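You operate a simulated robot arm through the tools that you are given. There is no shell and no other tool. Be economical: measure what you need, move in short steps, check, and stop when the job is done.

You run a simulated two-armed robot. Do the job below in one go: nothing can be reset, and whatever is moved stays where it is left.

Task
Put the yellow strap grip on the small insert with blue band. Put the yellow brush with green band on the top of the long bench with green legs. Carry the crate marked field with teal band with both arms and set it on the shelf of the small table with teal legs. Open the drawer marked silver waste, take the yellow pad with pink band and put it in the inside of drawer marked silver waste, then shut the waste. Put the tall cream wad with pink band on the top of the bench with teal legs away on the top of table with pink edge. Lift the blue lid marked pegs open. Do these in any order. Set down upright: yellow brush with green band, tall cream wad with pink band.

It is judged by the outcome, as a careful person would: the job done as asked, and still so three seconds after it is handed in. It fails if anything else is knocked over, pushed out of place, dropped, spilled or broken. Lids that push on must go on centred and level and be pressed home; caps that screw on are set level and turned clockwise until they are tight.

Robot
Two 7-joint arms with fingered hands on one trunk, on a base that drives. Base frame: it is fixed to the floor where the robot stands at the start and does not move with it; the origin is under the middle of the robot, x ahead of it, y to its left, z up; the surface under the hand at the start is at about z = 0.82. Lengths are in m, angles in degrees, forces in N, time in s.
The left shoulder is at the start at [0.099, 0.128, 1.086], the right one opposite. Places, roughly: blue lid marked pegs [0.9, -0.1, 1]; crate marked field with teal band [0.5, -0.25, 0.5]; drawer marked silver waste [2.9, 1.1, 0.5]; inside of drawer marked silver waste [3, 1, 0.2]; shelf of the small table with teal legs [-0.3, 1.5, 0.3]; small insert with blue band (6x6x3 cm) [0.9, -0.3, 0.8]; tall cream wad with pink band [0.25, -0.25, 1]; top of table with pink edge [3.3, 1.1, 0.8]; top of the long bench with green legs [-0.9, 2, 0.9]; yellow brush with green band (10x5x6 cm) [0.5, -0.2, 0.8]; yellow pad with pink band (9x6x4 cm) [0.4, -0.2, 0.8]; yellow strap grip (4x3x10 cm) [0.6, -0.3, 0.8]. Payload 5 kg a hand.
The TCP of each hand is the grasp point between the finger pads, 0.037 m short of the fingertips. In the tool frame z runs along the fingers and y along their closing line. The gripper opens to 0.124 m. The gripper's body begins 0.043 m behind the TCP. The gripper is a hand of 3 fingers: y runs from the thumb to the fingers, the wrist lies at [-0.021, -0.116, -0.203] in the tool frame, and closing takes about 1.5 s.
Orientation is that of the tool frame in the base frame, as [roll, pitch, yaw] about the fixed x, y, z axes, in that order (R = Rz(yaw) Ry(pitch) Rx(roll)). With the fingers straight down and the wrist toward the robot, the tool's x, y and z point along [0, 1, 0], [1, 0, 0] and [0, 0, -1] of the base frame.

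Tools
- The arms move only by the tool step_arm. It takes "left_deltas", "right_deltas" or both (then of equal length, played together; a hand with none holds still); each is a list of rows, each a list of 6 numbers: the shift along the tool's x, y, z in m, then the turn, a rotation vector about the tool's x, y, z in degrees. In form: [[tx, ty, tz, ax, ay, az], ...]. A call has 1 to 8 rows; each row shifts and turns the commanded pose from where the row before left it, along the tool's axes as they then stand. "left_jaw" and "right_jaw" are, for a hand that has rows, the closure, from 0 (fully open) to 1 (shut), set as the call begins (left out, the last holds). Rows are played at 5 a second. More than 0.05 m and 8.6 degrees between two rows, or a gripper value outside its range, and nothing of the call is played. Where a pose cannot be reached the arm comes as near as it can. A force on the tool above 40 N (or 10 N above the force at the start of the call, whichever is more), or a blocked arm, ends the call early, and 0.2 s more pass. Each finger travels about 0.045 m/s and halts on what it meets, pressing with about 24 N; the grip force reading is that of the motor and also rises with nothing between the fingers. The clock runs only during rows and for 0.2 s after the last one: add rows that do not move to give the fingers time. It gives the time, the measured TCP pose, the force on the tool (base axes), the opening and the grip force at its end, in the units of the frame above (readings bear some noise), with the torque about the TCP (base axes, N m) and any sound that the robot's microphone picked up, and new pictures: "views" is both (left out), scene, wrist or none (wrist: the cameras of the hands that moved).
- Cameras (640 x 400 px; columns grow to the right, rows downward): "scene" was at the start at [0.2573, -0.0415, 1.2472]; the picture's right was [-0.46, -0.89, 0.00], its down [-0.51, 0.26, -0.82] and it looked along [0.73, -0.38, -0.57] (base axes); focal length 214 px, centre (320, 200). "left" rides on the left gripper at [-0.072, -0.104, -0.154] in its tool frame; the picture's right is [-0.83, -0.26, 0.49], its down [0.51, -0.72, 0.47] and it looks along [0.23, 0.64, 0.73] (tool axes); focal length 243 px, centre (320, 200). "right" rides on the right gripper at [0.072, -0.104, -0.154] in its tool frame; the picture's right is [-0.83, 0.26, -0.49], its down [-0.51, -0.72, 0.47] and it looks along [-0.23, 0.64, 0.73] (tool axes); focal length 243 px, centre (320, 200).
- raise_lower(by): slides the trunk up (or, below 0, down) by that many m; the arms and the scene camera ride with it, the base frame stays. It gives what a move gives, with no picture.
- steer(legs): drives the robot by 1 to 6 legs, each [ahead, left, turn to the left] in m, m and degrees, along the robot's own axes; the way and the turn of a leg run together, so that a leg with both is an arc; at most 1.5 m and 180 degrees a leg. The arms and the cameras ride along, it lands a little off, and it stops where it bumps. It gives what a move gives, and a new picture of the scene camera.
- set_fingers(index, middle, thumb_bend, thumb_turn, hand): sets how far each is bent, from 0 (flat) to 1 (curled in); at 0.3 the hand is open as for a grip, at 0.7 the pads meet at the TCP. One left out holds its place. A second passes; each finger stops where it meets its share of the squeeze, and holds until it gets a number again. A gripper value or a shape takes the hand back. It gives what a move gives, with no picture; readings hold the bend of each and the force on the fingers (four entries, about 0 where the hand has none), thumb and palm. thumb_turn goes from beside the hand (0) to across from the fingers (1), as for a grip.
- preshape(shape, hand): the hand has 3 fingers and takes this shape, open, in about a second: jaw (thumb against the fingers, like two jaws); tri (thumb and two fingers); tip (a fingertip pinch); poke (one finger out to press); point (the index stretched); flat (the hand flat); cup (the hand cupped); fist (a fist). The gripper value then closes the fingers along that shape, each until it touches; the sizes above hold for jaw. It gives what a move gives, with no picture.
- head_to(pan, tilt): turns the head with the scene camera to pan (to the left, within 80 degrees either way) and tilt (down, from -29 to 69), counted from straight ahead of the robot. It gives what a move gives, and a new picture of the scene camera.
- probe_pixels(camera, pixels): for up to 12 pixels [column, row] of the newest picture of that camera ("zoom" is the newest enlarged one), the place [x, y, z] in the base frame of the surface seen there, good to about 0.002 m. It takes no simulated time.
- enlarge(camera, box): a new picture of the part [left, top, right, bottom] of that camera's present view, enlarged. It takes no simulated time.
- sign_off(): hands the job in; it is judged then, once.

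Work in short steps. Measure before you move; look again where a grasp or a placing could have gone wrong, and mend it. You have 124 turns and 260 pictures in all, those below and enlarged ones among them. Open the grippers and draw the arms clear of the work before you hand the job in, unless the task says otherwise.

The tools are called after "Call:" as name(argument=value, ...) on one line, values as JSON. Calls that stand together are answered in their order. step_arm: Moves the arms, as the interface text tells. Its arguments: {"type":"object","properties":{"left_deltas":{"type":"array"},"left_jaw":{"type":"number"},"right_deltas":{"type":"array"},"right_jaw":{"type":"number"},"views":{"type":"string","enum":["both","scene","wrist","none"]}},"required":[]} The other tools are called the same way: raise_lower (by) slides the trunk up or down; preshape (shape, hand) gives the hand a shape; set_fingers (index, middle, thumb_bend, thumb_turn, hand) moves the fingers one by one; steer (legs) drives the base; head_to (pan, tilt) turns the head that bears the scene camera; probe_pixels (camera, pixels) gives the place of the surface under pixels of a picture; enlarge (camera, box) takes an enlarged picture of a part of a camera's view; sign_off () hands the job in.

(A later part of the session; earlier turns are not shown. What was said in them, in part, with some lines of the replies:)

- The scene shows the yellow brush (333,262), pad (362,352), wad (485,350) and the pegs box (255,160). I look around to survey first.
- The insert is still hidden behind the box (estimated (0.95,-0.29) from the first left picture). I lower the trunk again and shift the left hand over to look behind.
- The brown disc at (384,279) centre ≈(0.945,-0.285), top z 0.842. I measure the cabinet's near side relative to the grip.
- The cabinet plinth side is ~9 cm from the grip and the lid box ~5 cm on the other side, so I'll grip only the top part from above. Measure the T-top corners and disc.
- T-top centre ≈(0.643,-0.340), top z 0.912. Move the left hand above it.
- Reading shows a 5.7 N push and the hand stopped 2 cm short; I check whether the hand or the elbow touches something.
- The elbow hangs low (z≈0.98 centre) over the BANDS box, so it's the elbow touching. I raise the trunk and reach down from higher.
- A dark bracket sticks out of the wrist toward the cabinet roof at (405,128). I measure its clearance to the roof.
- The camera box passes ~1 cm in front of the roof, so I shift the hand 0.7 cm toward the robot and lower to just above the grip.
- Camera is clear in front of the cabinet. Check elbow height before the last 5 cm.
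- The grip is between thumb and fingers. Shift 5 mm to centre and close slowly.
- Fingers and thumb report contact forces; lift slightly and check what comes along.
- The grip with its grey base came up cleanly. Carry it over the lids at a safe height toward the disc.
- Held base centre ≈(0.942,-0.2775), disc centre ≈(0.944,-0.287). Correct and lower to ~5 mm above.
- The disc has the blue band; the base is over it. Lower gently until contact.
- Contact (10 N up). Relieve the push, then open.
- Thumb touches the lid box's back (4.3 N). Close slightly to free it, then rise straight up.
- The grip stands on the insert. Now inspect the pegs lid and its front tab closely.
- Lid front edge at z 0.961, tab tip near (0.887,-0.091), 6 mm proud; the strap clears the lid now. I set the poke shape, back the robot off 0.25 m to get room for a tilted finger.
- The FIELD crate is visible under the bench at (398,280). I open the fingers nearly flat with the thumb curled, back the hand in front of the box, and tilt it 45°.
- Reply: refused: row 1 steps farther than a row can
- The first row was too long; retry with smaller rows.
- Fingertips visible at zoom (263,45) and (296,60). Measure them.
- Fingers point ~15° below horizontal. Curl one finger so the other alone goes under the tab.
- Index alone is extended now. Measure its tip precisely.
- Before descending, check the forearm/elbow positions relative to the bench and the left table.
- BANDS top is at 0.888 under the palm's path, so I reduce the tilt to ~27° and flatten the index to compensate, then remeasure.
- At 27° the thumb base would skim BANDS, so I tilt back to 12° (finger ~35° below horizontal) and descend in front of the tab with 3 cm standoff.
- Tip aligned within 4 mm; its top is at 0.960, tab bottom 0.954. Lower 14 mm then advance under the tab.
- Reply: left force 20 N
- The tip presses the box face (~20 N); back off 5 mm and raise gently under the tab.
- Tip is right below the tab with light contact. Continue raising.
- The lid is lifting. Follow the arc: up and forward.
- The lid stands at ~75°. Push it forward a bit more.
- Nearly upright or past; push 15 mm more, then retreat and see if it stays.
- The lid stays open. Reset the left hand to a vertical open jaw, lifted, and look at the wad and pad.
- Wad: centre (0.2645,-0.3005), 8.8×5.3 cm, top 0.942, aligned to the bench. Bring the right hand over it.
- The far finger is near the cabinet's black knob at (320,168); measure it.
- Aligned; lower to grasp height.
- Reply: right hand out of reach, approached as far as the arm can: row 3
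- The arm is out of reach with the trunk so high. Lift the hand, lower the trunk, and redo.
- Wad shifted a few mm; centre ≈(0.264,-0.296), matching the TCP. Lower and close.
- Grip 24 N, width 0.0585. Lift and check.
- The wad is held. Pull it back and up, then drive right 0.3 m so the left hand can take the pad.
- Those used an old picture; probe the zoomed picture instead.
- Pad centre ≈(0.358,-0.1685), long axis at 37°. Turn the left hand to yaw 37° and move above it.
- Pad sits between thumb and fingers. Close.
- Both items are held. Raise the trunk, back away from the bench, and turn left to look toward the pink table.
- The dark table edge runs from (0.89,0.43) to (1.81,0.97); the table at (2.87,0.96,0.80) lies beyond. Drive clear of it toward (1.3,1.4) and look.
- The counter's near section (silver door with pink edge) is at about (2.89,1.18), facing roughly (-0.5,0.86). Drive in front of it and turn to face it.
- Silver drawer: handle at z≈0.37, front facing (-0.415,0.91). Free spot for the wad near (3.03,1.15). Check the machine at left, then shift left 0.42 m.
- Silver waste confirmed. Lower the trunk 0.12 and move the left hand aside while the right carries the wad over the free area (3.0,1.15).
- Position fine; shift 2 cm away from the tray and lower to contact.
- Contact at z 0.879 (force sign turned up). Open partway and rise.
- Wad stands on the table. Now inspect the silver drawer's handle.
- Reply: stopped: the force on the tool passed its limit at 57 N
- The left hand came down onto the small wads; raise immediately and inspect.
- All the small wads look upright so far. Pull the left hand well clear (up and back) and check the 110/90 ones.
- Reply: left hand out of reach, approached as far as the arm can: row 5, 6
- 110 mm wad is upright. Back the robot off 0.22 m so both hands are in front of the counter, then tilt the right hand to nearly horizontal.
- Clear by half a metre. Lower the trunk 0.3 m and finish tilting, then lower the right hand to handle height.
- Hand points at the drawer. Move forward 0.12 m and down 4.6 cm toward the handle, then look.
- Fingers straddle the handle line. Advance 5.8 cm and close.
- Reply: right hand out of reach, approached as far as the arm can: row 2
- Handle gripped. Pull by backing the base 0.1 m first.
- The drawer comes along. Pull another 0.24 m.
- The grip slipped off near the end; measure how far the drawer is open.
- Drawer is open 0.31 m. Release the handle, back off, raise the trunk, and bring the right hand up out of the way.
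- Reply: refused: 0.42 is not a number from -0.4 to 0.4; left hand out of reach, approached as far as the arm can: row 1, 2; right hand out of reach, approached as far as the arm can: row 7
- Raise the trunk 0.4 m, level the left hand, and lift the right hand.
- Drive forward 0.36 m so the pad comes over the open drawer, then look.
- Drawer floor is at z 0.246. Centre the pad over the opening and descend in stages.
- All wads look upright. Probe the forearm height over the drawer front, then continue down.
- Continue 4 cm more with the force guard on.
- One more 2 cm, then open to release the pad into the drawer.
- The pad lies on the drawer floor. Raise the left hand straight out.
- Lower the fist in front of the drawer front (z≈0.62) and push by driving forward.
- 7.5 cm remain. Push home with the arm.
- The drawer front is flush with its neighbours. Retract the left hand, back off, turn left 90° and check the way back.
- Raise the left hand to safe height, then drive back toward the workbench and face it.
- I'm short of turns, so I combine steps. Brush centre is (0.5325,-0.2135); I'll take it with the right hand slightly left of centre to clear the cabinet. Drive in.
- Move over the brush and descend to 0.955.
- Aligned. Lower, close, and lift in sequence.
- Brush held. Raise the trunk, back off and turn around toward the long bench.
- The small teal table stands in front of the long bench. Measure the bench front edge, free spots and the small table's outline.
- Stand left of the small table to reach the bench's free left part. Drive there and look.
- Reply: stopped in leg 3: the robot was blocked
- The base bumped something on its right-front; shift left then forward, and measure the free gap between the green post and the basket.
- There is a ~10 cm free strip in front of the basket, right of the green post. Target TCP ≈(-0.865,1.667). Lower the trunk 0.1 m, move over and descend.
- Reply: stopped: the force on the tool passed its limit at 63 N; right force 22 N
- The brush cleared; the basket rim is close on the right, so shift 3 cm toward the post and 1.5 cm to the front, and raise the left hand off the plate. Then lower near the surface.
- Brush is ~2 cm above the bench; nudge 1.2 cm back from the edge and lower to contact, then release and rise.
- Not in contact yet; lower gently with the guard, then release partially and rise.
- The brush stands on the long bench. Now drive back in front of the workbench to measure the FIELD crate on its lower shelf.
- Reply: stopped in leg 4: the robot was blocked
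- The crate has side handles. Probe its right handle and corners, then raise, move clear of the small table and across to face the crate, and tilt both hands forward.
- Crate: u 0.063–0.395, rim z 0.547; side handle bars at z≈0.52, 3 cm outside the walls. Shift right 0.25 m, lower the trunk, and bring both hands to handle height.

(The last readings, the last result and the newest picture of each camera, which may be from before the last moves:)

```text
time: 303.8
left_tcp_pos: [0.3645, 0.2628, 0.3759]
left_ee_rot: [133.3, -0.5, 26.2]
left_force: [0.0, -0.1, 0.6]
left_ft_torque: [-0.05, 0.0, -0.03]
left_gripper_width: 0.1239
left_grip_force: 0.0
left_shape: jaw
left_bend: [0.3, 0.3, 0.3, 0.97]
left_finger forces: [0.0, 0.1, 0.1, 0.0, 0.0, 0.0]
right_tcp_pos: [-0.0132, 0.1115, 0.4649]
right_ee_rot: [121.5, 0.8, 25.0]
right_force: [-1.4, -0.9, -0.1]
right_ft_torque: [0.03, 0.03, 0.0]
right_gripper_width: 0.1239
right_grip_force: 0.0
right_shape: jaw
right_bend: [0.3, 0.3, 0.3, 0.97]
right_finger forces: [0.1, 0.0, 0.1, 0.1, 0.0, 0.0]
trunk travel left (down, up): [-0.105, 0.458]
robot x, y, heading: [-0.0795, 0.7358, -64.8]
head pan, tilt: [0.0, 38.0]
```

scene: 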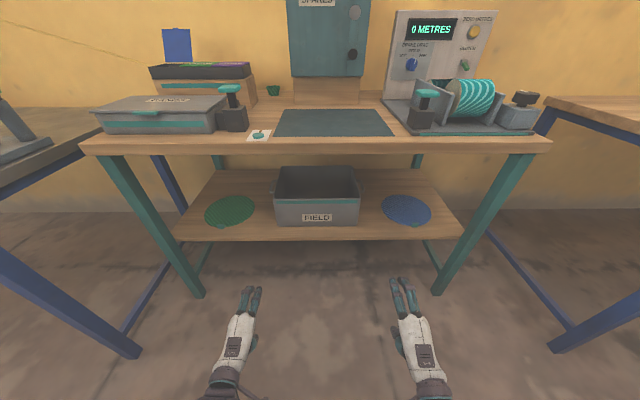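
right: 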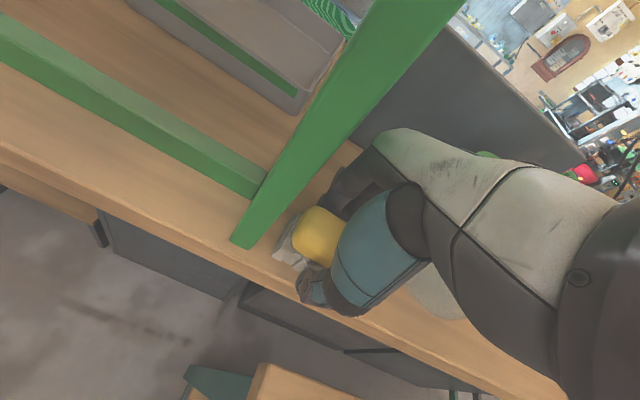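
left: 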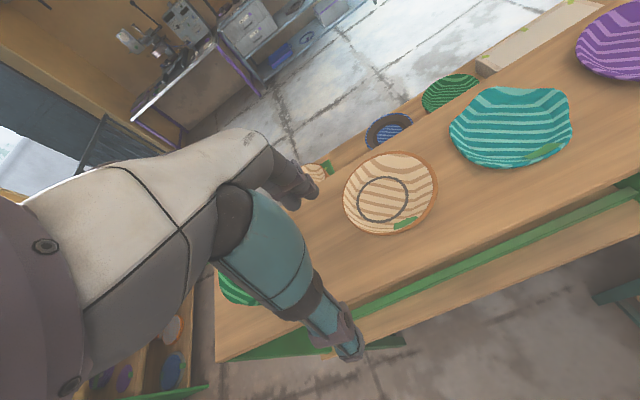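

Hands flank the crate. Tilt both to ~62°, set z 0.52 and lateral offsets, then drive forward 0.44 m under the bench.

Call:
step_arm(left_deltas=[[0, 0, 0, -7.6, 0, 0], [0, 0, 0, -7.6, 0, 0], [0.0033, 0.0318, -0.0169, 0, 0, 0], [0.0033, 0.0318, -0.0169, 0, 0, 0], [0.0033, 0.0318, -0.0169, 0, 0, 0], [0.0033, 0.0318, -0.0169, 0, 0, 0], [0, 0, 0, 0, 0, 0]], right_deltas=[[0, 0, 0, -1.8, 0, 0], [0, 0, 0, -1.8, 0, 0], [0.002, 0.0122, -0.0065, 0, 0, 0], [0.002, 0.0122, -0.0065, 0, 0, 0], [0.002, 0.0122, -0.0065, 0, 0, 0], [0.002, 0.0122, -0.0065, 0, 0, 0], [0, 0, 0, 0, 0, 0]], views="none")

Call:
steer(legs=[[0.42, 0, 0]])

Call:
head_to(pan=0, tilt=62)

Call:
enlarge(camera="left", box=[0, 0, 640, 400])

Call:
enlarge(camera="right", box=[0, 0, 640, 400])

```text
time: 305.4
left_tcp_pos: [0.375, 0.2668, 0.5177]
left_ee_rot: [118.2, -0.3, 26.3]
left_force: [-0.1, 0.6, 0.0]
left_ft_torque: [-0.03, -0.02, -0.01]
left_gripper_width: 0.1239
left_grip_force: 0.0
left_shape: jaw
left_bend: [0.3, 0.3, 0.3, 0.98]
left_finger forces: [0.0, 0.0, 0.1, 0.0, 0.0, 0.1]
right_tcp_pos: [0.0004, 0.114, 0.5209]
right_ee_rot: [117.8, 0.2, 25.0]
right_force: [0.1, 1.2, 0.1]
right_ft_torque: [-0.01, 0.02, -0.02]
right_gripper_width: 0.124
right_grip_force: 0.1
right_shape: jaw
right_bend: [0.3, 0.3, 0.3, 0.98]
right_finger forces: [0.1, 0.0, 0.1, 0.1, 0.0, 0.1]
trunk travel left (down, up): [-0.105, 0.458]
robot x, y, heading: [-0.0778, 0.7341, -64.7]
head pan, tilt: [0.0, 38.0]
```

```text
time: 308.0
left_tcp_pos: [0.5498, -0.11, 0.5192]
left_ee_rot: [118.3, -0.4, 25.9]
left_force: [1.1, 0.4, 0.3]
left_ft_torque: [0.01, 0.02, 0.0]
left_gripper_width: 0.1242
left_grip_force: 0.0
left_shape: jaw
left_bend: [0.3, 0.3, 0.3, 0.98]
left_finger forces: [0.0, 0.1, 0.0, 0.0, 0.1, 0.0]
right_tcp_pos: [0.174, -0.2609, 0.5193]
right_ee_rot: [118.0, 0.3, 24.7]
right_force: [0.5, 0.5, -0.3]
right_ft_torque: [-0.01, -0.01, 0.03]
right_gripper_width: 0.1238
right_grip_force: 0.1
right_shape: jaw
right_bend: [0.3, 0.3, 0.3, 0.98]
right_finger forces: [0.0, 0.1, 0.1, 0.0, 0.0, 0.1]
trunk travel left (down, up): [-0.105, 0.458]
robot x, y, heading: [0.1004, 0.3553, -65.1]
head pan, tilt: [0.0, 38.0]
```

scene: 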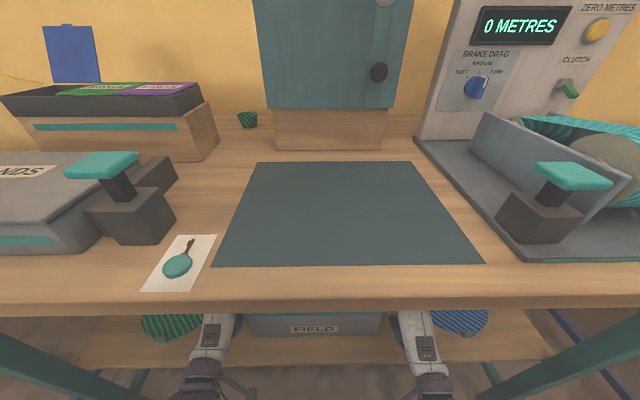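

```text
time: 308.9
left_tcp_pos: [0.5485, -0.1108, 0.5188]
left_ee_rot: [118.3, -0.3, 25.9]
left_force: [0.0, -1.3, 0.0]
left_ft_torque: [-0.04, 0.02, -0.01]
left_gripper_width: 0.1241
left_grip_force: 0.2
left_shape: jaw
left_bend: [0.3, 0.3, 0.3, 0.98]
left_finger forces: [0.0, 0.0, 0.1, 0.0, 0.1, 0.0]
right_tcp_pos: [0.1735, -0.2605, 0.5177]
right_ee_rot: [118.0, 0.4, 24.8]
right_force: [0.8, -0.3, 0.4]
right_ft_torque: [0.02, 0.02, 0.01]
right_gripper_width: 0.124
right_grip_force: 0.1
right_shape: jaw
right_bend: [0.3, 0.3, 0.3, 0.98]
right_finger forces: [0.0, 0.0, 0.0, 0.1, 0.0, 0.0]
trunk travel left (down, up): [-0.105, 0.458]
robot x, y, heading: [0.1005, 0.3558, -65.0]
head pan, tilt: [0.0, 62.0]
```

scene: 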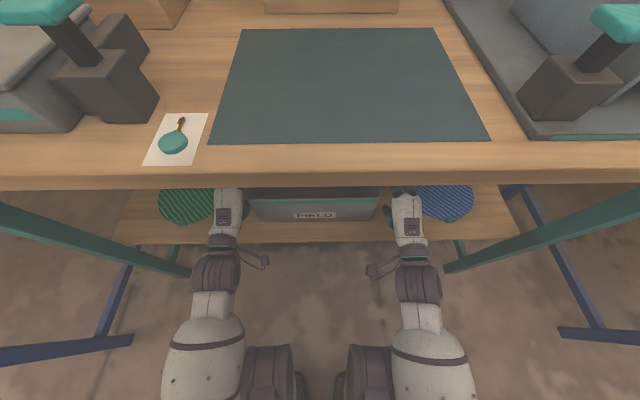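

```text
1.00 times, centred on (320, 200) of left (not enlarged: the box is as wide or as high as the picture)
```

zoom: 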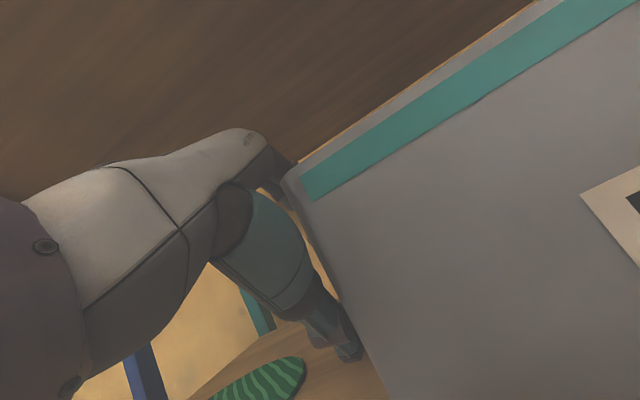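

```text
1.00 times, centred on (320, 200) of right (not enlarged: the box is as wide or as high as the picture)
```

zoom: 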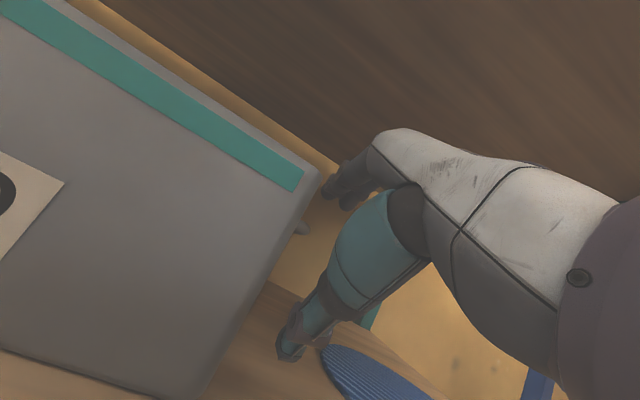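

The right handle shows between thumb and fingers at (302,228). Advance both onto the bars, close, and lift 4 cm.

Call:
step_arm(left_deltas=[[0.004, 0.0117, 0.0221, 0, 0, 0], [0.003, 0.0117, 0.0221, 0, 0, 0], [0, 0, 0, 0, 0, 0]], right_deltas=[[0, 0.0176, 0.0331, 0, 0, 0], [0, 0.0176, 0.0331, 0, 0, 0], [0, 0, 0, 0, 0, 0]], views="none")

Call:
step_arm(left_deltas=[[0, 0, 0, 0, 0, 0], [0, 0, 0, 0, 0, 0], [0, 0, 0, 0, 0, 0], [0, 0, 0, 0, 0, 0], [0, 0, 0, 0, 0, 0], [0, 0, 0, 0, 0, 0], [0, 0, 0, 0, 0, 0], [0, 0, 0, 0, 0, 0]], right_deltas=[[0, 0, 0, 0, 0, 0], [0, 0, 0, 0, 0, 0], [0, 0, 0, 0, 0, 0], [0, 0, 0, 0, 0, 0], [0, 0, 0, 0, 0, 0], [0, 0, 0, 0, 0, 0], [0, 0, 0, 0, 0, 0], [0, 0, 0, 0, 0, 0]], left_jaw=1.0, right_jaw=1.0, views="none")

Call:
step_arm(left_deltas=[[0, 0.0088, -0.0047, 0, 0, 0], [0, 0.0088, -0.0047, 0, 0, 0], [0, 0.0088, -0.0047, 0, 0, 0], [0, 0.0088, -0.0047, 0, 0, 0], [0, 0, 0, 0, 0, 0]], right_deltas=[[0, 0.0088, -0.0047, 0, 0, 0], [0, 0.0088, -0.0047, 0, 0, 0], [0, 0.0088, -0.0047, 0, 0, 0], [0, 0.0088, -0.0047, 0, 0, 0], [0, 0, 0, 0, 0, 0]], views="both")

```text
time: 309.6
left_tcp_pos: [0.5783, -0.1538, 0.518]
left_ee_rot: [118.2, -0.4, 25.9]
left_force: [-0.3, 0.4, 0.5]
left_ft_torque: [0.0, -0.01, -0.01]
left_gripper_width: 0.1239
left_grip_force: 0.0
left_shape: jaw
left_bend: [0.3, 0.3, 0.3, 0.98]
left_finger forces: [0.1, 0.1, 0.0, 0.0, 0.0, 0.0]
right_tcp_pos: [0.2063, -0.3276, 0.5188]
right_ee_rot: [118.0, 0.3, 24.8]
right_force: [-0.3, 0.7, 0.8]
right_ft_torque: [-0.02, -0.02, 0.04]
right_gripper_width: 0.124
right_grip_force: 0.0
right_shape: jaw
right_bend: [0.3, 0.3, 0.3, 0.98]
right_finger forces: [0.0, 0.1, 0.0, 0.0, 0.0, 0.0]
trunk travel left (down, up): [-0.105, 0.458]
robot x, y, heading: [0.0989, 0.3581, -64.9]
head pan, tilt: [0.0, 62.0]
```

```text
time: 311.4
left_tcp_pos: [0.5792, -0.1522, 0.5181]
left_ee_rot: [118.3, -0.4, 25.8]
left_force: [4.7, -0.3, 0.8]
left_ft_torque: [-0.59, -0.26, -0.07]
left_gripper_width: 0.0076
left_grip_force: 21.0
left_shape: jaw
left_bend: [0.74, 0.7, 0.72, 1.0]
left_finger forces: [13.1, 0.0, 0.0, 0.1, 14.2, 0.0]
right_tcp_pos: [0.2053, -0.3282, 0.5177]
right_ee_rot: [118.0, 0.3, 24.9]
right_force: [-2.3, -4.5, -0.6]
right_ft_torque: [-0.58, -0.31, 0.06]
right_gripper_width: 0.0052
right_grip_force: 20.7
right_shape: jaw
right_bend: [0.74, 0.7, 0.71, 1.0]
right_finger forces: [12.9, 0.1, 0.0, 0.0, 14.7, 0.0]
trunk travel left (down, up): [-0.105, 0.458]
robot x, y, heading: [0.0972, 0.3593, -65.2]
head pan, tilt: [0.0, 62.0]
```

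```text
time: 312.6
left_tcp_pos: [0.5765, -0.1531, 0.5574]
left_ee_rot: [118.3, -0.4, 25.9]
left_force: [6.2, 3.2, -4.9]
left_ft_torque: [0.04, 0.02, 0.13]
left_gripper_width: 0.0063
left_grip_force: 23.9
left_shape: jaw
left_bend: [0.74, 0.7, 0.72, 1.0]
left_finger forces: [8.2, 0.0, 0.1, 0.0, 19.0, 0.1]
right_tcp_pos: [0.2057, -0.3284, 0.5596]
right_ee_rot: [118.0, 0.3, 24.9]
right_force: [-6.8, -2.1, -4.2]
right_ft_torque: [0.09, 0.0, -0.19]
right_gripper_width: 0.0041
right_grip_force: 24.4
right_shape: jaw
right_bend: [0.74, 0.7, 0.71, 1.0]
right_finger forces: [8.4, 0.0, 0.1, 0.0, 17.0, 0.1]
trunk travel left (down, up): [-0.105, 0.458]
robot x, y, heading: [0.1007, 0.3568, -65.3]
head pan, tilt: [0.0, 62.0]
```

scene: 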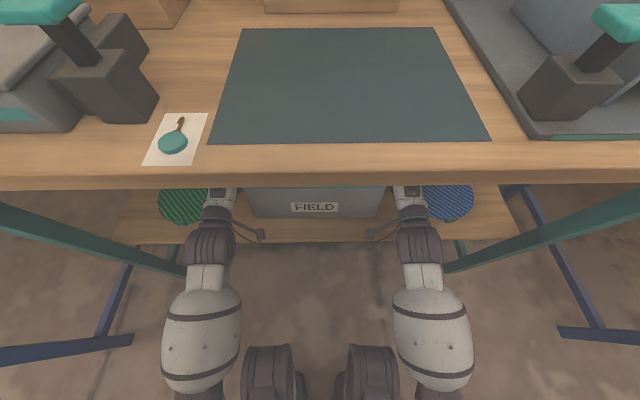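
right: 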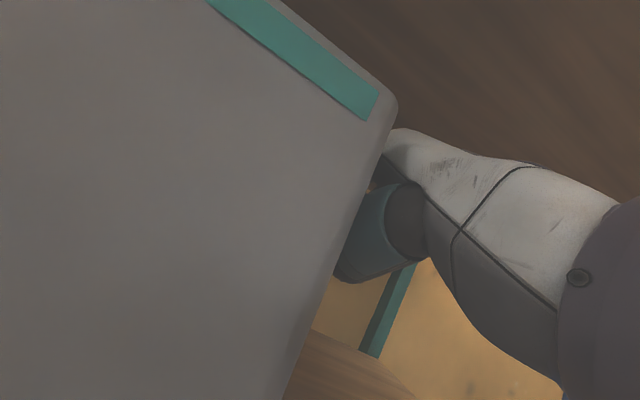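
left: 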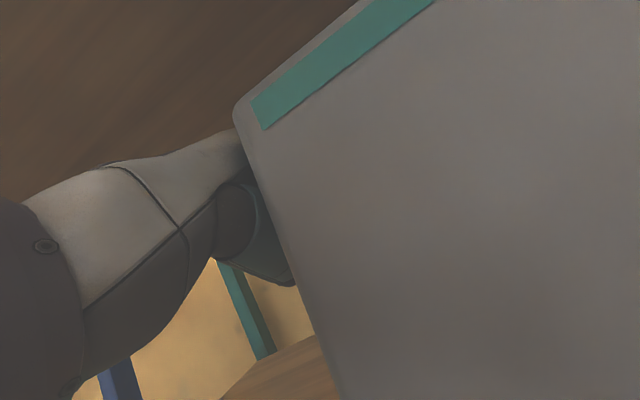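

The crate is lifted (≈5 N on each hand). I back out, go right to open floor, turn round there, come back close to the bench and slide across to face the small table's shelf.

Call:
steer(legs=[[-0.46, 0, 0.6], [0, -1.14, 0], [-0.1, 0, 0], [0, 0, 90], [0, 0, 90]])

Call:
steer(legs=[[-0.65, 0, 0], [0, -1.2, 0]])

Call:
head_to(pan=0, tilt=45)

Call:
probe_pixels(camera="scene", pixels=[[160, 180], [220, 180], [280, 180], [340, 180], [400, 180], [460, 180], [160, 230], [220, 230], [280, 230], [340, 230], [400, 230], [460, 230]])

```text
time: 321.7
left_tcp_pos: [-0.2941, -0.0537, 0.5555]
left_ee_rot: [118.5, -0.5, 27.3]
left_force: [9.8, 6.5, -3.3]
left_ft_torque: [0.02, 0.1, -0.22]
left_gripper_width: 0.006
left_grip_force: 23.8
left_shape: jaw
left_bend: [0.75, 0.7, 0.71, 1.0]
left_finger forces: [9.5, 0.0, 0.0, 0.0, 29.1, 0.0]
right_tcp_pos: [-0.6587, -0.2351, 0.5587]
right_ee_rot: [117.9, 0.2, 26.6]
right_force: [3.7, 2.1, -0.9]
right_ft_torque: [-0.39, 0.51, -0.26]
right_gripper_width: 0.0036
right_grip_force: 23.9
right_shape: jaw
right_bend: [0.74, 0.7, 0.7, 1.0]
right_finger forces: [9.4, 15.4, 0.0, 0.0, 25.8, 0.0]
trunk travel left (down, up): [-0.105, 0.458]
robot x, y, heading: [-0.7849, 0.4429, -63.9]
head pan, tilt: [0.0, 62.0]
stopped in leg 2: the force on the tool passed its limit at 59 N (the readings are from after the stop); the commanded pose is now the measured one
```

scene: 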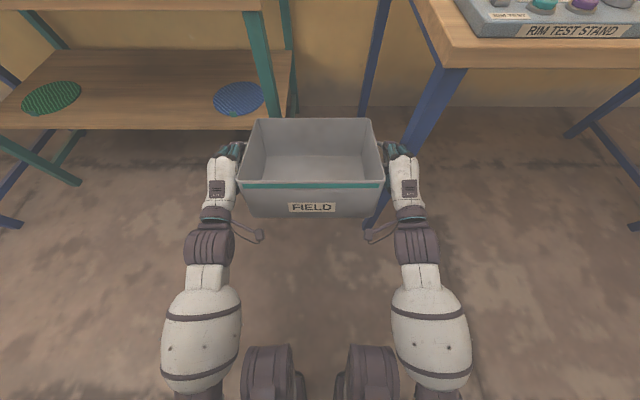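

```text
time: 335.7
left_tcp_pos: [-1.6743, -0.0003, 0.5573]
left_ee_rot: [118.4, -0.5, 26.1]
left_force: [12.5, 7.4, -4.4]
left_ft_torque: [0.05, 0.1, -0.29]
left_gripper_width: 0.0061
left_grip_force: 23.8
left_shape: jaw
left_bend: [0.75, 0.7, 0.71, 1.0]
left_finger forces: [9.0, 0.0, 0.0, 0.0, 30.5, 0.0]
right_tcp_pos: [-2.042, -0.1748, 0.5589]
right_ee_rot: [118.0, 0.0, 25.7]
right_force: [-12.1, -7.8, -2.7]
right_ft_torque: [-0.03, 0.01, -0.38]
right_gripper_width: 0.0031
right_grip_force: 24.2
right_shape: jaw
right_bend: [0.74, 0.7, 0.7, 1.0]
right_finger forces: [10.6, 0.0, 0.0, 0.0, 27.8, 0.0]
trunk travel left (down, up): [-0.105, 0.458]
robot x, y, heading: [-2.1582, 0.5134, -64.8]
head pan, tilt: [0.0, 62.0]
```

scene: 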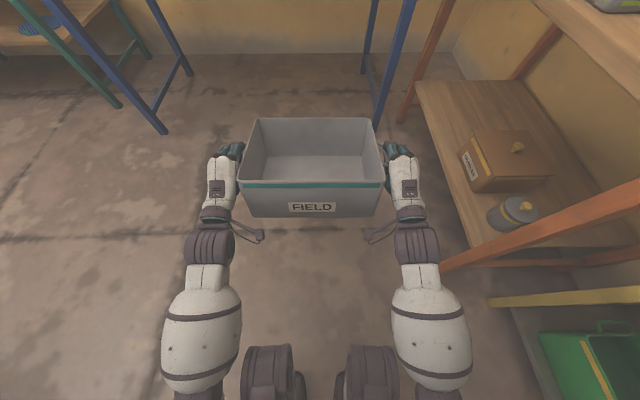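

```text
time: 336.5
left_tcp_pos: [-1.6739, -0.0019, 0.5574]
left_ee_rot: [118.4, -0.5, 26.1]
left_force: [9.7, 5.5, -3.5]
left_ft_torque: [0.06, 0.09, -0.25]
left_gripper_width: 0.0056
left_grip_force: 24.2
left_shape: jaw
left_bend: [0.75, 0.7, 0.71, 1.0]
left_finger forces: [9.4, 0.1, 0.0, 0.0, 27.8, 0.0]
right_tcp_pos: [-2.0425, -0.1753, 0.5578]
right_ee_rot: [117.9, 0.1, 25.6]
right_force: [-9.6, -6.1, -3.3]
right_ft_torque: [-0.05, 0.03, -0.28]
right_gripper_width: 0.0033
right_grip_force: 24.2
right_shape: jaw
right_bend: [0.74, 0.7, 0.7, 1.0]
right_finger forces: [10.1, 0.0, 0.0, 0.0, 24.8, 0.1]
trunk travel left (down, up): [-0.105, 0.458]
robot x, y, heading: [-2.158, 0.5083, -64.7]
head pan, tilt: [0.0, 45.0]
```

scene: 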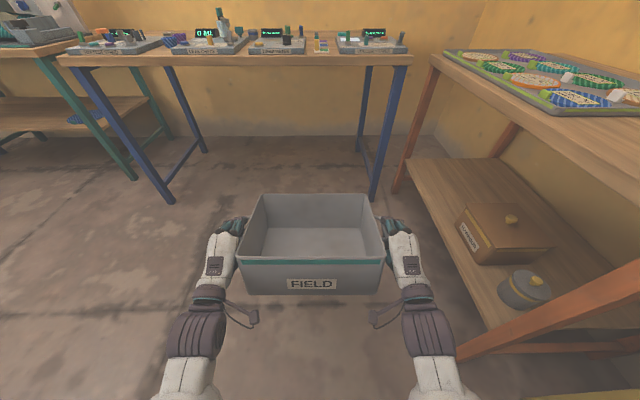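

```text
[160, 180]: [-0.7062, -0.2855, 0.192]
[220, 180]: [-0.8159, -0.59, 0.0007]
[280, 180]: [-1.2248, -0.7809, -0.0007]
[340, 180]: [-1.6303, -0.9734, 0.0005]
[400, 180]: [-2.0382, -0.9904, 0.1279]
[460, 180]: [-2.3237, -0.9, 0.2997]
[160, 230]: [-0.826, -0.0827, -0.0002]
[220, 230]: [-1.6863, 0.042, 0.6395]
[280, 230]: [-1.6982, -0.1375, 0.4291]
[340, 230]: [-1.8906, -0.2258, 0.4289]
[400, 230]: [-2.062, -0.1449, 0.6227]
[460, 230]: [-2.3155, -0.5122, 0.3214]
```

The slide was stopped by the neighbouring table's leg, and the later legs brought me to (-2.16,0.51), still holding the crate. I turn through the open floor in stages and come back to the small table's front, keeping clear.

Call:
steer(legs=[[0, 0, 90.2], [0.75, -0.458, 0], [0, 0, 90], [-0.5, 0, 0], [0, -0.64, 0], [-0.25, 0, 0]])

Call:
head_to(pan=-28, tilt=40)

Call:
probe_pixels(camera="scene", pixels=[[280, 150], [280, 200], [320, 150], [320, 200], [360, 150], [360, 200], [400, 150], [400, 200], [440, 200], [480, 200], [240, 150], [360, 120]])

```text
time: 358.4
left_tcp_pos: [-0.8742, 0.5459, 0.5573]
left_ee_rot: [118.4, -0.6, -152.1]
left_force: [-9.6, -7.0, -2.9]
left_ft_torque: [-0.02, -0.11, -0.45]
left_gripper_width: 0.0058
left_grip_force: 23.9
left_shape: jaw
left_bend: [0.75, 0.7, 0.71, 1.0]
left_finger forces: [9.4, 0.0, 0.1, 0.0, 29.7, 0.0]
right_tcp_pos: [-0.5111, 0.7298, 0.559]
right_ee_rot: [117.9, 0.1, -152.8]
right_force: [9.5, 6.6, -3.6]
right_ft_torque: [0.06, 0.0, -0.3]
right_gripper_width: 0.0033
right_grip_force: 24.1
right_shape: jaw
right_bend: [0.74, 0.7, 0.7, 1.0]
right_finger forces: [10.1, 0.0, 0.0, 0.0, 26.1, 0.1]
trunk travel left (down, up): [-0.105, 0.458]
robot x, y, heading: [-0.3763, 0.0508, 116.8]
head pan, tilt: [0.0, 45.0]
```

scene: 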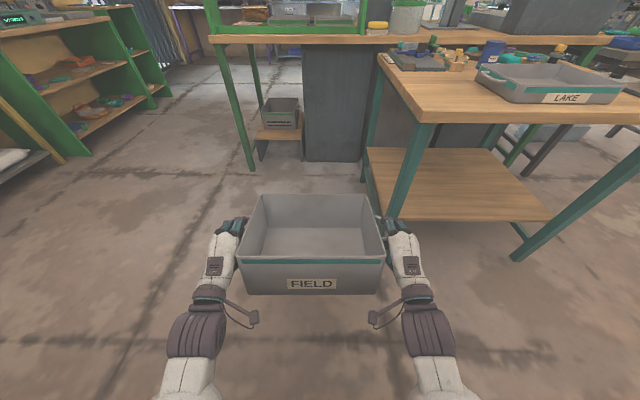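

```text
time: 359.4
left_tcp_pos: [-0.8741, 0.5454, 0.5587]
left_ee_rot: [118.3, -0.6, -152.0]
left_force: [-8.1, -5.5, -3.5]
left_ft_torque: [-0.06, -0.1, -0.36]
left_gripper_width: 0.0055
left_grip_force: 24.2
left_shape: jaw
left_bend: [0.75, 0.7, 0.71, 1.0]
left_finger forces: [9.6, 0.0, 0.1, 0.0, 27.3, 0.0]
right_tcp_pos: [-0.5113, 0.7319, 0.5594]
right_ee_rot: [117.9, 0.1, -152.7]
right_force: [8.4, 6.1, -4.9]
right_ft_torque: [0.05, 0.01, -0.27]
right_gripper_width: 0.0031
right_grip_force: 23.6
right_shape: jaw
right_bend: [0.74, 0.7, 0.7, 1.0]
right_finger forces: [9.9, 0.1, 0.0, 0.1, 24.1, 0.1]
trunk travel left (down, up): [-0.105, 0.458]
robot x, y, heading: [-0.3782, 0.0515, 116.8]
head pan, tilt: [-28.0, 40.0]
```

scene: 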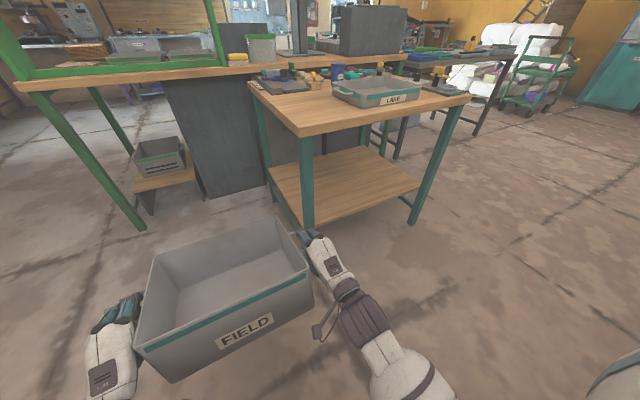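

```text
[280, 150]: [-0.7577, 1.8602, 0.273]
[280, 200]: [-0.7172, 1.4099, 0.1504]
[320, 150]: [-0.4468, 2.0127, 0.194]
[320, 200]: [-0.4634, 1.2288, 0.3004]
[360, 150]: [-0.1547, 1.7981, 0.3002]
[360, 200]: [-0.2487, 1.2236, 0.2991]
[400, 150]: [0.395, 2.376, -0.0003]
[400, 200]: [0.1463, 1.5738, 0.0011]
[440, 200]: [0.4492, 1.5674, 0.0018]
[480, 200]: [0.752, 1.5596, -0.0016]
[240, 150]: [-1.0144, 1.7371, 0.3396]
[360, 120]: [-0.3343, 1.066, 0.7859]
```

Clear view: shelf z=0.30. Probe the near legs and edge, then square up and slide right in front of the shelf.

Call:
probe_pixels(camera="scene", pixels=[[307, 160], [307, 195], [313, 160], [302, 160], [432, 170], [440, 160], [425, 185], [416, 205], [300, 132], [466, 99], [262, 140], [380, 118]])

Call:
probe_pixels(camera="scene", pixels=[[340, 215], [380, 202], [410, 188], [290, 190], [300, 215], [230, 290], [270, 240], [160, 300]])

Call:
steer(legs=[[-0.05, 0, -1.3], [0, -0.7, 0]])

Call:
head_to(pan=0, tilt=42)

Call:
probe_pixels(camera="scene", pixels=[[250, 150], [320, 150], [390, 150], [320, 120], [200, 150], [440, 150], [310, 285], [250, 255], [372, 255], [320, 180], [210, 180], [430, 180]])

```text
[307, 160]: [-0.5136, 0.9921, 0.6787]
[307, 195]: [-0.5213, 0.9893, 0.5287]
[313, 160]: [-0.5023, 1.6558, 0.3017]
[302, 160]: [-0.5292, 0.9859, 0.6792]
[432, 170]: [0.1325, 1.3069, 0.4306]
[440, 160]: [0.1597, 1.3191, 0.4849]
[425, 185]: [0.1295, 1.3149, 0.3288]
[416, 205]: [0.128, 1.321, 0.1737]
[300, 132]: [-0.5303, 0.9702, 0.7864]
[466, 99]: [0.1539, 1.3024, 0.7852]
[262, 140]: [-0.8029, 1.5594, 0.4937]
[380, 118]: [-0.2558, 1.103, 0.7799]
```

```text
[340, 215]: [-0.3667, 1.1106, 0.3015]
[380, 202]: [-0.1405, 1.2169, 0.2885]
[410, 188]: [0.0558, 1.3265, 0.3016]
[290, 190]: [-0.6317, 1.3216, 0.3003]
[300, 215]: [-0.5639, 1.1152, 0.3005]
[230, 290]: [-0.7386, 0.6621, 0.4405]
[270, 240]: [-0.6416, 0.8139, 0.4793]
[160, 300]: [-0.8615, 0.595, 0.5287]
```

```text
time: 366.4
left_tcp_pos: [-0.2167, 0.8092, 0.557]
left_ee_rot: [118.4, -0.6, -153.5]
left_force: [-10.1, -7.3, -4.2]
left_ft_torque: [-0.08, -0.14, -0.42]
left_gripper_width: 0.0056
left_grip_force: 24.0
left_shape: jaw
left_bend: [0.75, 0.7, 0.71, 1.0]
left_finger forces: [9.3, 0.1, 0.0, 0.0, 28.8, 0.1]
right_tcp_pos: [0.1512, 0.9852, 0.5587]
right_ee_rot: [117.9, 0.1, -154.2]
right_force: [10.7, 6.5, -4.5]
right_ft_torque: [0.04, 0.03, -0.28]
right_gripper_width: 0.0034
right_grip_force: 24.2
right_shape: jaw
right_bend: [0.74, 0.7, 0.7, 1.0]
right_finger forces: [10.2, 0.0, 0.0, 0.1, 25.7, 0.0]
trunk travel left (down, up): [-0.105, 0.458]
robot x, y, heading: [0.2692, 0.3064, 115.6]
head pan, tilt: [-28.0, 40.0]
```

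scene: 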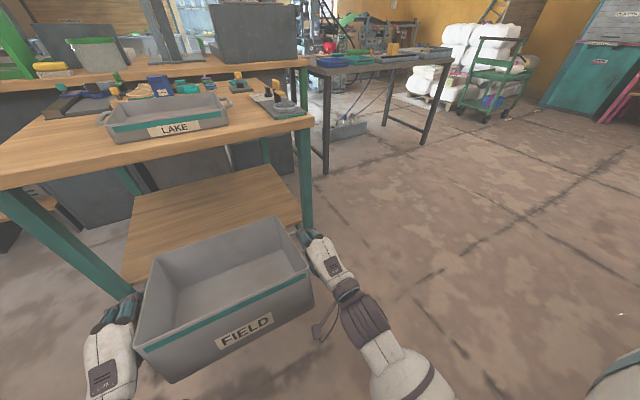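

```text
time: 367.3
left_tcp_pos: [-0.2161, 0.8099, 0.5574]
left_ee_rot: [118.4, -0.6, -153.4]
left_force: [-6.5, -5.0, -4.2]
left_ft_torque: [-0.07, -0.11, -0.37]
left_gripper_width: 0.0054
left_grip_force: 23.7
left_shape: jaw
left_bend: [0.75, 0.7, 0.71, 1.0]
left_finger forces: [9.7, 0.0, 0.0, 0.0, 27.1, 0.0]
right_tcp_pos: [0.1515, 0.9864, 0.5587]
right_ee_rot: [117.9, 0.1, -154.1]
right_force: [7.6, 5.0, -4.4]
right_ft_torque: [0.06, -0.02, -0.24]
right_gripper_width: 0.0033
right_grip_force: 24.4
right_shape: jaw
right_bend: [0.74, 0.7, 0.7, 1.0]
right_finger forces: [9.8, 0.0, 0.0, 0.1, 23.4, 0.1]
trunk travel left (down, up): [-0.105, 0.458]
robot x, y, heading: [0.2695, 0.3003, 115.5]
head pan, tilt: [0.0, 42.0]
```

scene: 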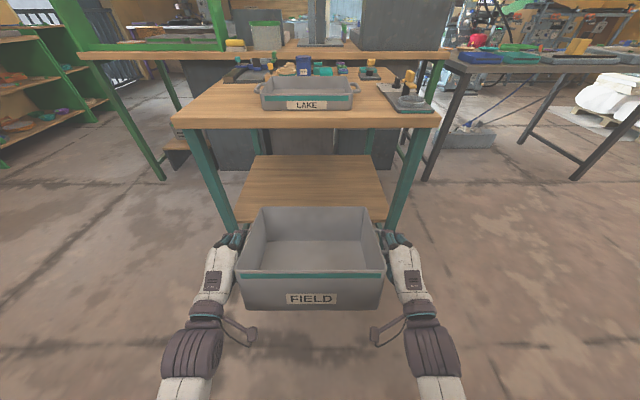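

```text
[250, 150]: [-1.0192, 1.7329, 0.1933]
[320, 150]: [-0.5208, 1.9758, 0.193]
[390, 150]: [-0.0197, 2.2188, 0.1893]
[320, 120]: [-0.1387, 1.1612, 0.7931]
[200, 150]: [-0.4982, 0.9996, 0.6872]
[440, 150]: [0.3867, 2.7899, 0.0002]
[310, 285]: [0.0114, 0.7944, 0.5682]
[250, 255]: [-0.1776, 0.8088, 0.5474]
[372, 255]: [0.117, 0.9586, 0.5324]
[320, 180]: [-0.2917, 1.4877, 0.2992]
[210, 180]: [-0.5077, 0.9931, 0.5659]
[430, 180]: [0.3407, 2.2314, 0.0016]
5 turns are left
```

Inner leg span is u −0.04…0.65 (centre 0.304), shelf front at v −1.33, z 0.30. Shift left 3 cm, drive in 0.485 m, and lower the crate onto the shelf.

Call:
steer(legs=[[0, 0.033, 0], [0.485, 0, 0]])

Call:
step_arm(left_deltas=[[0, -0.0212, 0.0113, 0, 0, 0], [0, -0.0212, 0.0113, 0, 0, 0], [0, -0.0212, 0.0113, 0, 0, 0], [0, -0.0212, 0.0113, 0, 0, 0], [0, -0.0212, 0.0113, 0, 0, 0], [0, 0, 0, 0, 0, 0]], right_deltas=[[0, -0.0212, 0.0113, 0, 0, 0], [0, -0.0212, 0.0113, 0, 0, 0], [0, -0.0212, 0.0113, 0, 0, 0], [0, -0.0212, 0.0113, 0, 0, 0], [0, -0.0212, 0.0113, 0, 0, 0], [0, 0, 0, 0, 0, 0]], views="scene")

Call:
head_to(pan=0, tilt=58)

Call:
probe_pixels(camera="scene", pixels=[[320, 180], [320, 190], [320, 200], [320, 210], [320, 220], [320, 230], [320, 240], [320, 250], [270, 210], [370, 210], [320, 170], [320, 260]])

```text
time: 370.8
left_tcp_pos: [-0.4544, 1.2316, 0.5565]
left_ee_rot: [118.4, -0.5, -153.5]
left_force: [-9.2, -7.3, -4.7]
left_ft_torque: [-0.05, -0.14, -0.44]
left_gripper_width: 0.0058
left_grip_force: 24.5
left_shape: jaw
left_bend: [0.75, 0.7, 0.71, 1.0]
left_finger forces: [9.4, 0.0, 0.0, 0.1, 28.4, 0.1]
right_tcp_pos: [-0.0867, 1.4071, 0.5574]
right_ee_rot: [118.1, 0.1, -154.1]
right_force: [7.9, 6.6, -4.0]
right_ft_torque: [0.06, -0.01, -0.26]
right_gripper_width: 0.0033
right_grip_force: 23.5
right_shape: jaw
right_bend: [0.74, 0.7, 0.7, 1.0]
right_finger forces: [10.0, 0.0, 0.1, 0.0, 25.0, 0.0]
trunk travel left (down, up): [-0.105, 0.458]
robot x, y, heading: [0.0292, 0.7237, 115.3]
head pan, tilt: [0.0, 42.0]
```

scene: 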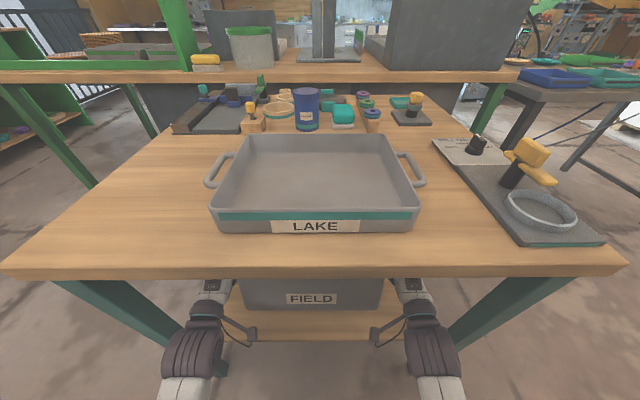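

```text
time: 372.2
left_tcp_pos: [-0.4556, 1.2309, 0.4361]
left_ee_rot: [118.4, -0.5, -153.5]
left_force: [-2.3, -2.0, -0.7]
left_ft_torque: [0.31, 0.11, -0.35]
left_gripper_width: 0.0057
left_grip_force: 24.0
left_shape: jaw
left_bend: [0.75, 0.7, 0.72, 1.0]
left_finger forces: [13.8, 0.0, 0.1, 0.1, 21.8, 0.1]
right_tcp_pos: [-0.0858, 1.4093, 0.4394]
right_ee_rot: [117.9, 0.1, -154.1]
right_force: [1.8, 1.2, -3.0]
right_ft_torque: [0.15, 0.08, -0.04]
right_gripper_width: 0.0032
right_grip_force: 24.1
right_shape: jaw
right_bend: [0.74, 0.7, 0.7, 1.0]
right_finger forces: [10.6, 0.0, 0.0, 0.1, 17.7, 0.0]
trunk travel left (down, up): [-0.105, 0.458]
robot x, y, heading: [0.0301, 0.7255, 115.4]
head pan, tilt: [0.0, 42.0]
```

scene: 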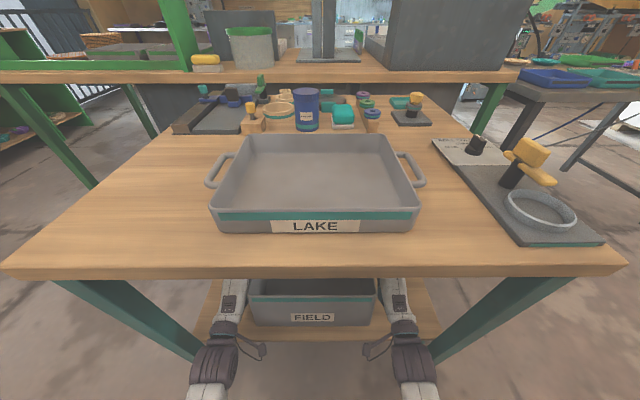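

```text
time: 373.0
left_tcp_pos: [-0.4557, 1.2321, 0.4363]
left_ee_rot: [118.4, -0.6, -153.4]
left_force: [-1.3, -1.8, -2.5]
left_ft_torque: [0.32, 0.18, -0.33]
left_gripper_width: 0.0057
left_grip_force: 24.4
left_shape: jaw
left_bend: [0.75, 0.7, 0.72, 1.0]
left_finger forces: [14.1, 0.0, 0.0, 0.0, 21.3, 0.0]
right_tcp_pos: [-0.0861, 1.4089, 0.4376]
right_ee_rot: [117.8, 0.1, -154.1]
right_force: [2.9, 2.7, -2.0]
right_ft_torque: [0.17, 0.07, -0.06]
right_gripper_width: 0.0032
right_grip_force: 24.5
right_shape: jaw
right_bend: [0.74, 0.7, 0.7, 1.0]
right_finger forces: [10.6, 0.0, 0.1, 0.1, 17.6, 0.0]
trunk travel left (down, up): [-0.105, 0.458]
robot x, y, heading: [0.0314, 0.7275, 115.4]
head pan, tilt: [0.0, 58.0]
```

scene: 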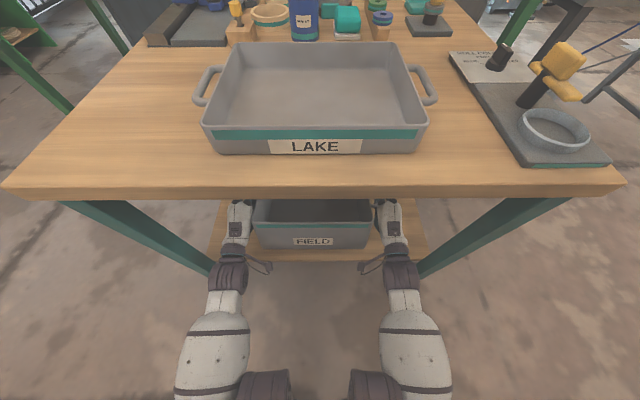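

```text
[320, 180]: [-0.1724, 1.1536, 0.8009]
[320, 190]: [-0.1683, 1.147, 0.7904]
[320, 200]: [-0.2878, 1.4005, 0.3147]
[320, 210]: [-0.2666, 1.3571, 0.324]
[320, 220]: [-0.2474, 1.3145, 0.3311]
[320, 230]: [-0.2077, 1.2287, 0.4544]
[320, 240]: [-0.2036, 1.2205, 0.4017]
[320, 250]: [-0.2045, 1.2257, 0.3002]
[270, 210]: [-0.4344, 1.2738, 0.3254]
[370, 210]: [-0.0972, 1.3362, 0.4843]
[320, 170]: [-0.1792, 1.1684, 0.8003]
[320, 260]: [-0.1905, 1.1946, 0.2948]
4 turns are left
```

The crate's back edge has touched, front ~2 cm up. Lower the last 2 cm, release both handles, and back straight out.

Call:
step_arm(left_deltas=[[0, -0.004, 0.0021, 0, 0, 0], [0, -0.004, 0.0021, 0, 0, 0], [0, -0.004, 0.0021, 0, 0, 0], [0, -0.004, 0.0021, 0, 0, 0], [0, -0.0025, 0.0013, 0, 0, 0], [0, 0, 0, 0, 0, 0]], right_deltas=[[0, -0.004, 0.0021, 0, 0, 0], [0, -0.004, 0.0021, 0, 0, 0], [0, -0.004, 0.0021, 0, 0, 0], [0, -0.004, 0.0021, 0, 0, 0], [0, -0.0025, 0.0013, 0, 0, 0], [0, 0, 0, 0, 0, 0]], views="none")

Call:
step_arm(left_deltas=[[0, 0, 0, 0, 0, 0], [0, 0, 0, 0, 0, 0], [0, 0, 0, 0, 0, 0], [0, 0, 0, 0, 0, 0], [0, 0, 0, 0, 0, 0], [0, 0, 0, 0, 0, 0], [0, 0, 0, 0, 0, 0], [0, 0, 0, 0, 0, 0]], right_deltas=[[0, 0, 0, 0, 0, 0], [0, 0, 0, 0, 0, 0], [0, 0, 0, 0, 0, 0], [0, 0, 0, 0, 0, 0], [0, 0, 0, 0, 0, 0], [0, 0, 0, 0, 0, 0], [0, 0, 0, 0, 0, 0], [0, 0, 0, 0, 0, 0]], left_jaw=0.1, right_jaw=0.1, views="none")

Call:
steer(legs=[[-0.15, 0, 0]])

Call:
enlarge(camera="scene", box=[200, 160, 440, 320])

Call:
probe_pixels(camera="zoom", pixels=[[300, 100], [320, 130], [340, 160], [320, 200], [240, 150], [400, 150], [320, 230], [320, 260]])

```text
time: 374.4
left_tcp_pos: [-0.4543, 1.2288, 0.4174]
left_ee_rot: [118.2, -0.5, -153.5]
left_force: [-2.2, -6.0, 5.7]
left_ft_torque: [1.23, 0.58, -0.57]
left_gripper_width: 0.0074
left_grip_force: 24.1
left_shape: jaw
left_bend: [0.75, 0.7, 0.72, 1.0]
left_finger forces: [24.2, 0.0, 0.0, 0.0, 25.0, 0.0]
right_tcp_pos: [-0.0865, 1.4062, 0.4186]
right_ee_rot: [117.6, 0.2, -154.2]
right_force: [6.6, -0.7, 12.3]
right_ft_torque: [1.08, 0.72, 0.01]
right_gripper_width: 0.0055
right_grip_force: 24.1
right_shape: jaw
right_bend: [0.75, 0.7, 0.71, 1.0]
right_finger forces: [25.0, 0.1, 0.0, 0.0, 11.1, 0.1]
trunk travel left (down, up): [-0.105, 0.458]
robot x, y, heading: [0.0302, 0.7234, 115.3]
head pan, tilt: [0.0, 58.0]
```

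```text
time: 376.2
left_tcp_pos: [-0.4546, 1.2291, 0.4165]
left_ee_rot: [118.4, -0.5, -153.5]
left_force: [-1.2, -0.4, -1.1]
left_ft_torque: [0.02, 0.01, -0.09]
left_gripper_width: 0.1116
left_grip_force: 0.0
left_shape: jaw
left_bend: [0.28, 0.32, 0.38, 0.98]
left_finger forces: [0.1, 0.0, 0.0, 0.0, 0.9, 0.1]
right_tcp_pos: [-0.0866, 1.4085, 0.4174]
right_ee_rot: [117.8, 0.2, -154.1]
right_force: [0.1, -0.1, -0.5]
right_ft_torque: [0.05, 0.01, 0.03]
right_gripper_width: 0.1116
right_grip_force: 0.1
right_shape: jaw
right_bend: [0.28, 0.32, 0.38, 0.98]
right_finger forces: [0.1, 0.0, 0.1, 0.1, 0.0, 0.1]
trunk travel left (down, up): [-0.105, 0.458]
robot x, y, heading: [0.032, 0.7251, 115.5]
head pan, tilt: [0.0, 58.0]
```

```text
time: 377.5
left_tcp_pos: [-0.39, 1.0937, 0.4171]
left_ee_rot: [118.3, -0.6, -153.4]
left_force: [-0.3, -0.2, 0.3]
left_ft_torque: [-0.02, 0.03, -0.02]
left_gripper_width: 0.1119
left_grip_force: 0.0
left_shape: jaw
left_bend: [0.28, 0.32, 0.38, 0.98]
left_finger forces: [0.0, 0.1, 0.0, 0.0, 0.0, 0.0]
right_tcp_pos: [-0.0219, 1.2725, 0.4179]
right_ee_rot: [118.0, 0.2, -154.2]
right_force: [-0.9, -0.6, -0.6]
right_ft_torque: [-0.02, 0.0, -0.01]
right_gripper_width: 0.1115
right_grip_force: 0.1
right_shape: jaw
right_bend: [0.28, 0.32, 0.38, 0.98]
right_finger forces: [0.1, 0.0, 0.0, 0.0, 0.1, 0.1]
trunk travel left (down, up): [-0.105, 0.458]
robot x, y, heading: [0.0938, 0.5904, 115.3]
head pan, tilt: [0.0, 58.0]
```

scene: 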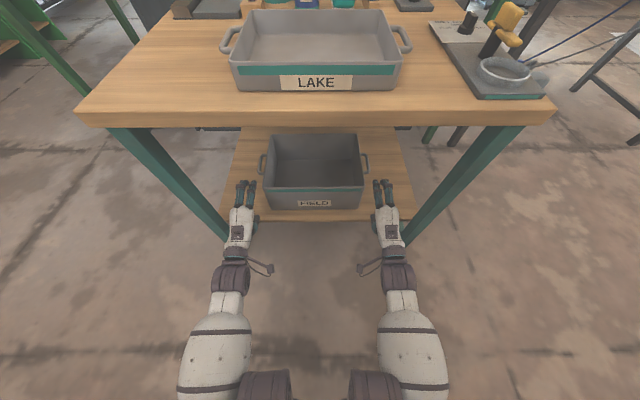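

```text
2.50 times, centred on (320, 240) of scene
```

zoom: 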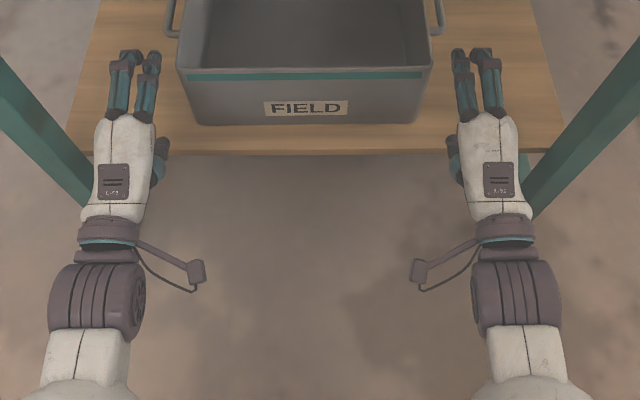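

```text
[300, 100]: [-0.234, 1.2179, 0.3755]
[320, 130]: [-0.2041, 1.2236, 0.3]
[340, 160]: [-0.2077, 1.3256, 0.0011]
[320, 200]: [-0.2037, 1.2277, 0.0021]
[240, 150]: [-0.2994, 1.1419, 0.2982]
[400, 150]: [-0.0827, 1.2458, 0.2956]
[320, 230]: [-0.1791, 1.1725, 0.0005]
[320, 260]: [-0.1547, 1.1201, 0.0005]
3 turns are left
```

The crate sits level on the shelf, fully behind its edge. Back off a little more so the arms are clear.

Call:
steer(legs=[[-0.22, 0, 0]])

Call:
head_to(pan=0, tilt=35)

```text
time: 379.2
left_tcp_pos: [-0.2954, 0.8942, 0.417]
left_ee_rot: [118.5, -0.5, -153.5]
left_force: [0.1, 0.9, 0.6]
left_ft_torque: [0.04, 0.02, 0.0]
left_gripper_width: 0.1116
left_grip_force: 0.2
left_shape: jaw
left_bend: [0.28, 0.32, 0.38, 0.98]
left_finger forces: [0.0, 0.0, 0.1, 0.0, 0.1, 0.1]
right_tcp_pos: [0.0721, 1.0725, 0.4172]
right_ee_rot: [117.8, 0.2, -154.1]
right_force: [0.3, 0.1, -0.3]
right_ft_torque: [0.02, -0.03, 0.04]
right_gripper_width: 0.1115
right_grip_force: 0.1
right_shape: jaw
right_bend: [0.28, 0.32, 0.38, 0.98]
right_finger forces: [0.0, 0.0, 0.0, 0.0, 0.1, 0.0]
trunk travel left (down, up): [-0.105, 0.458]
robot x, y, heading: [0.1887, 0.3883, 115.6]
head pan, tilt: [0.0, 58.0]
```

scene: 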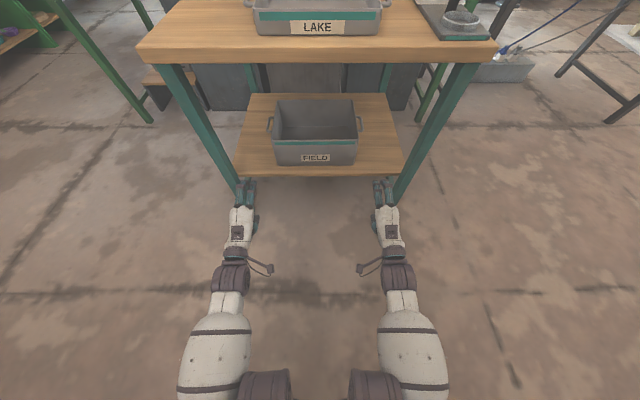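

```text
time: 380.1
left_tcp_pos: [-0.2952, 0.8945, 0.4169]
left_ee_rot: [118.4, -0.5, -153.4]
left_force: [-0.2, 0.3, 0.7]
left_ft_torque: [-0.02, -0.01, -0.01]
left_gripper_width: 0.1116
left_grip_force: 0.1
left_shape: jaw
left_bend: [0.28, 0.32, 0.38, 0.98]
left_finger forces: [0.0, 0.1, 0.0, 0.1, 0.0, 0.1]
right_tcp_pos: [0.0727, 1.074, 0.4168]
right_ee_rot: [117.9, 0.1, -153.8]
right_force: [0.8, 0.5, -0.1]
right_ft_torque: [-0.02, 0.01, -0.01]
right_gripper_width: 0.1115
right_grip_force: 0.0
right_shape: jaw
right_bend: [0.28, 0.32, 0.38, 0.98]
right_finger forces: [0.1, 0.0, 0.1, 0.1, 0.0, 0.0]
trunk travel left (down, up): [-0.105, 0.458]
robot x, y, heading: [0.1934, 0.3917, 115.5]
head pan, tilt: [0.0, 35.0]
2 turns are left
```

scene: 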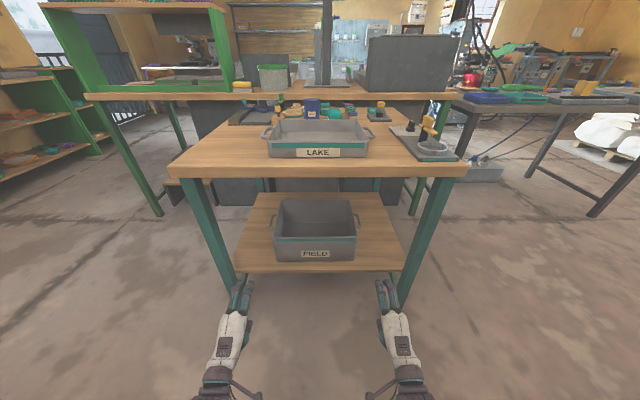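

The crate stands on the shelf, the brush is on the long bench, both hands are open and clear. I hand in.

Call:
sign_off()

```text
The job is handed in.
```

All six tasks are done and handed in, but four unplanned contacts and a drop could count against the result.

- **Strap grip:** it stands on the blue-band insert.
- **Brush:** it is upright on the long bench with green legs.
- **Crate:** carried with both arms and set level on the small table's shelf.
- **Pad:** it is in the silver waste drawer, which is shut. I let it fall about a third of a metre to the drawer floor because the arm could not reach lower.
- **Wad:** it is upright on the table with pink edge.
- **Pegs lid:** it was open and staying open when I last saw it.

Contacts along the way:

- **Small wads on the pink-edge table:** the left hand, holding the pad, pressed down on them with up to 57 N. They all looked upright afterwards.
- **Shelf on the long bench:** the brush hit it, or a plate on it, with 63 N. The plates still looked in place.
- **Table with blue legs:** while I carried the crate, the right hand hit this table's leg with 59 N. I did not check whether the table moved.
- **Base bumps:** the base stopped twice against something, most likely the small teal table. I saw nothing out of place afterwards.
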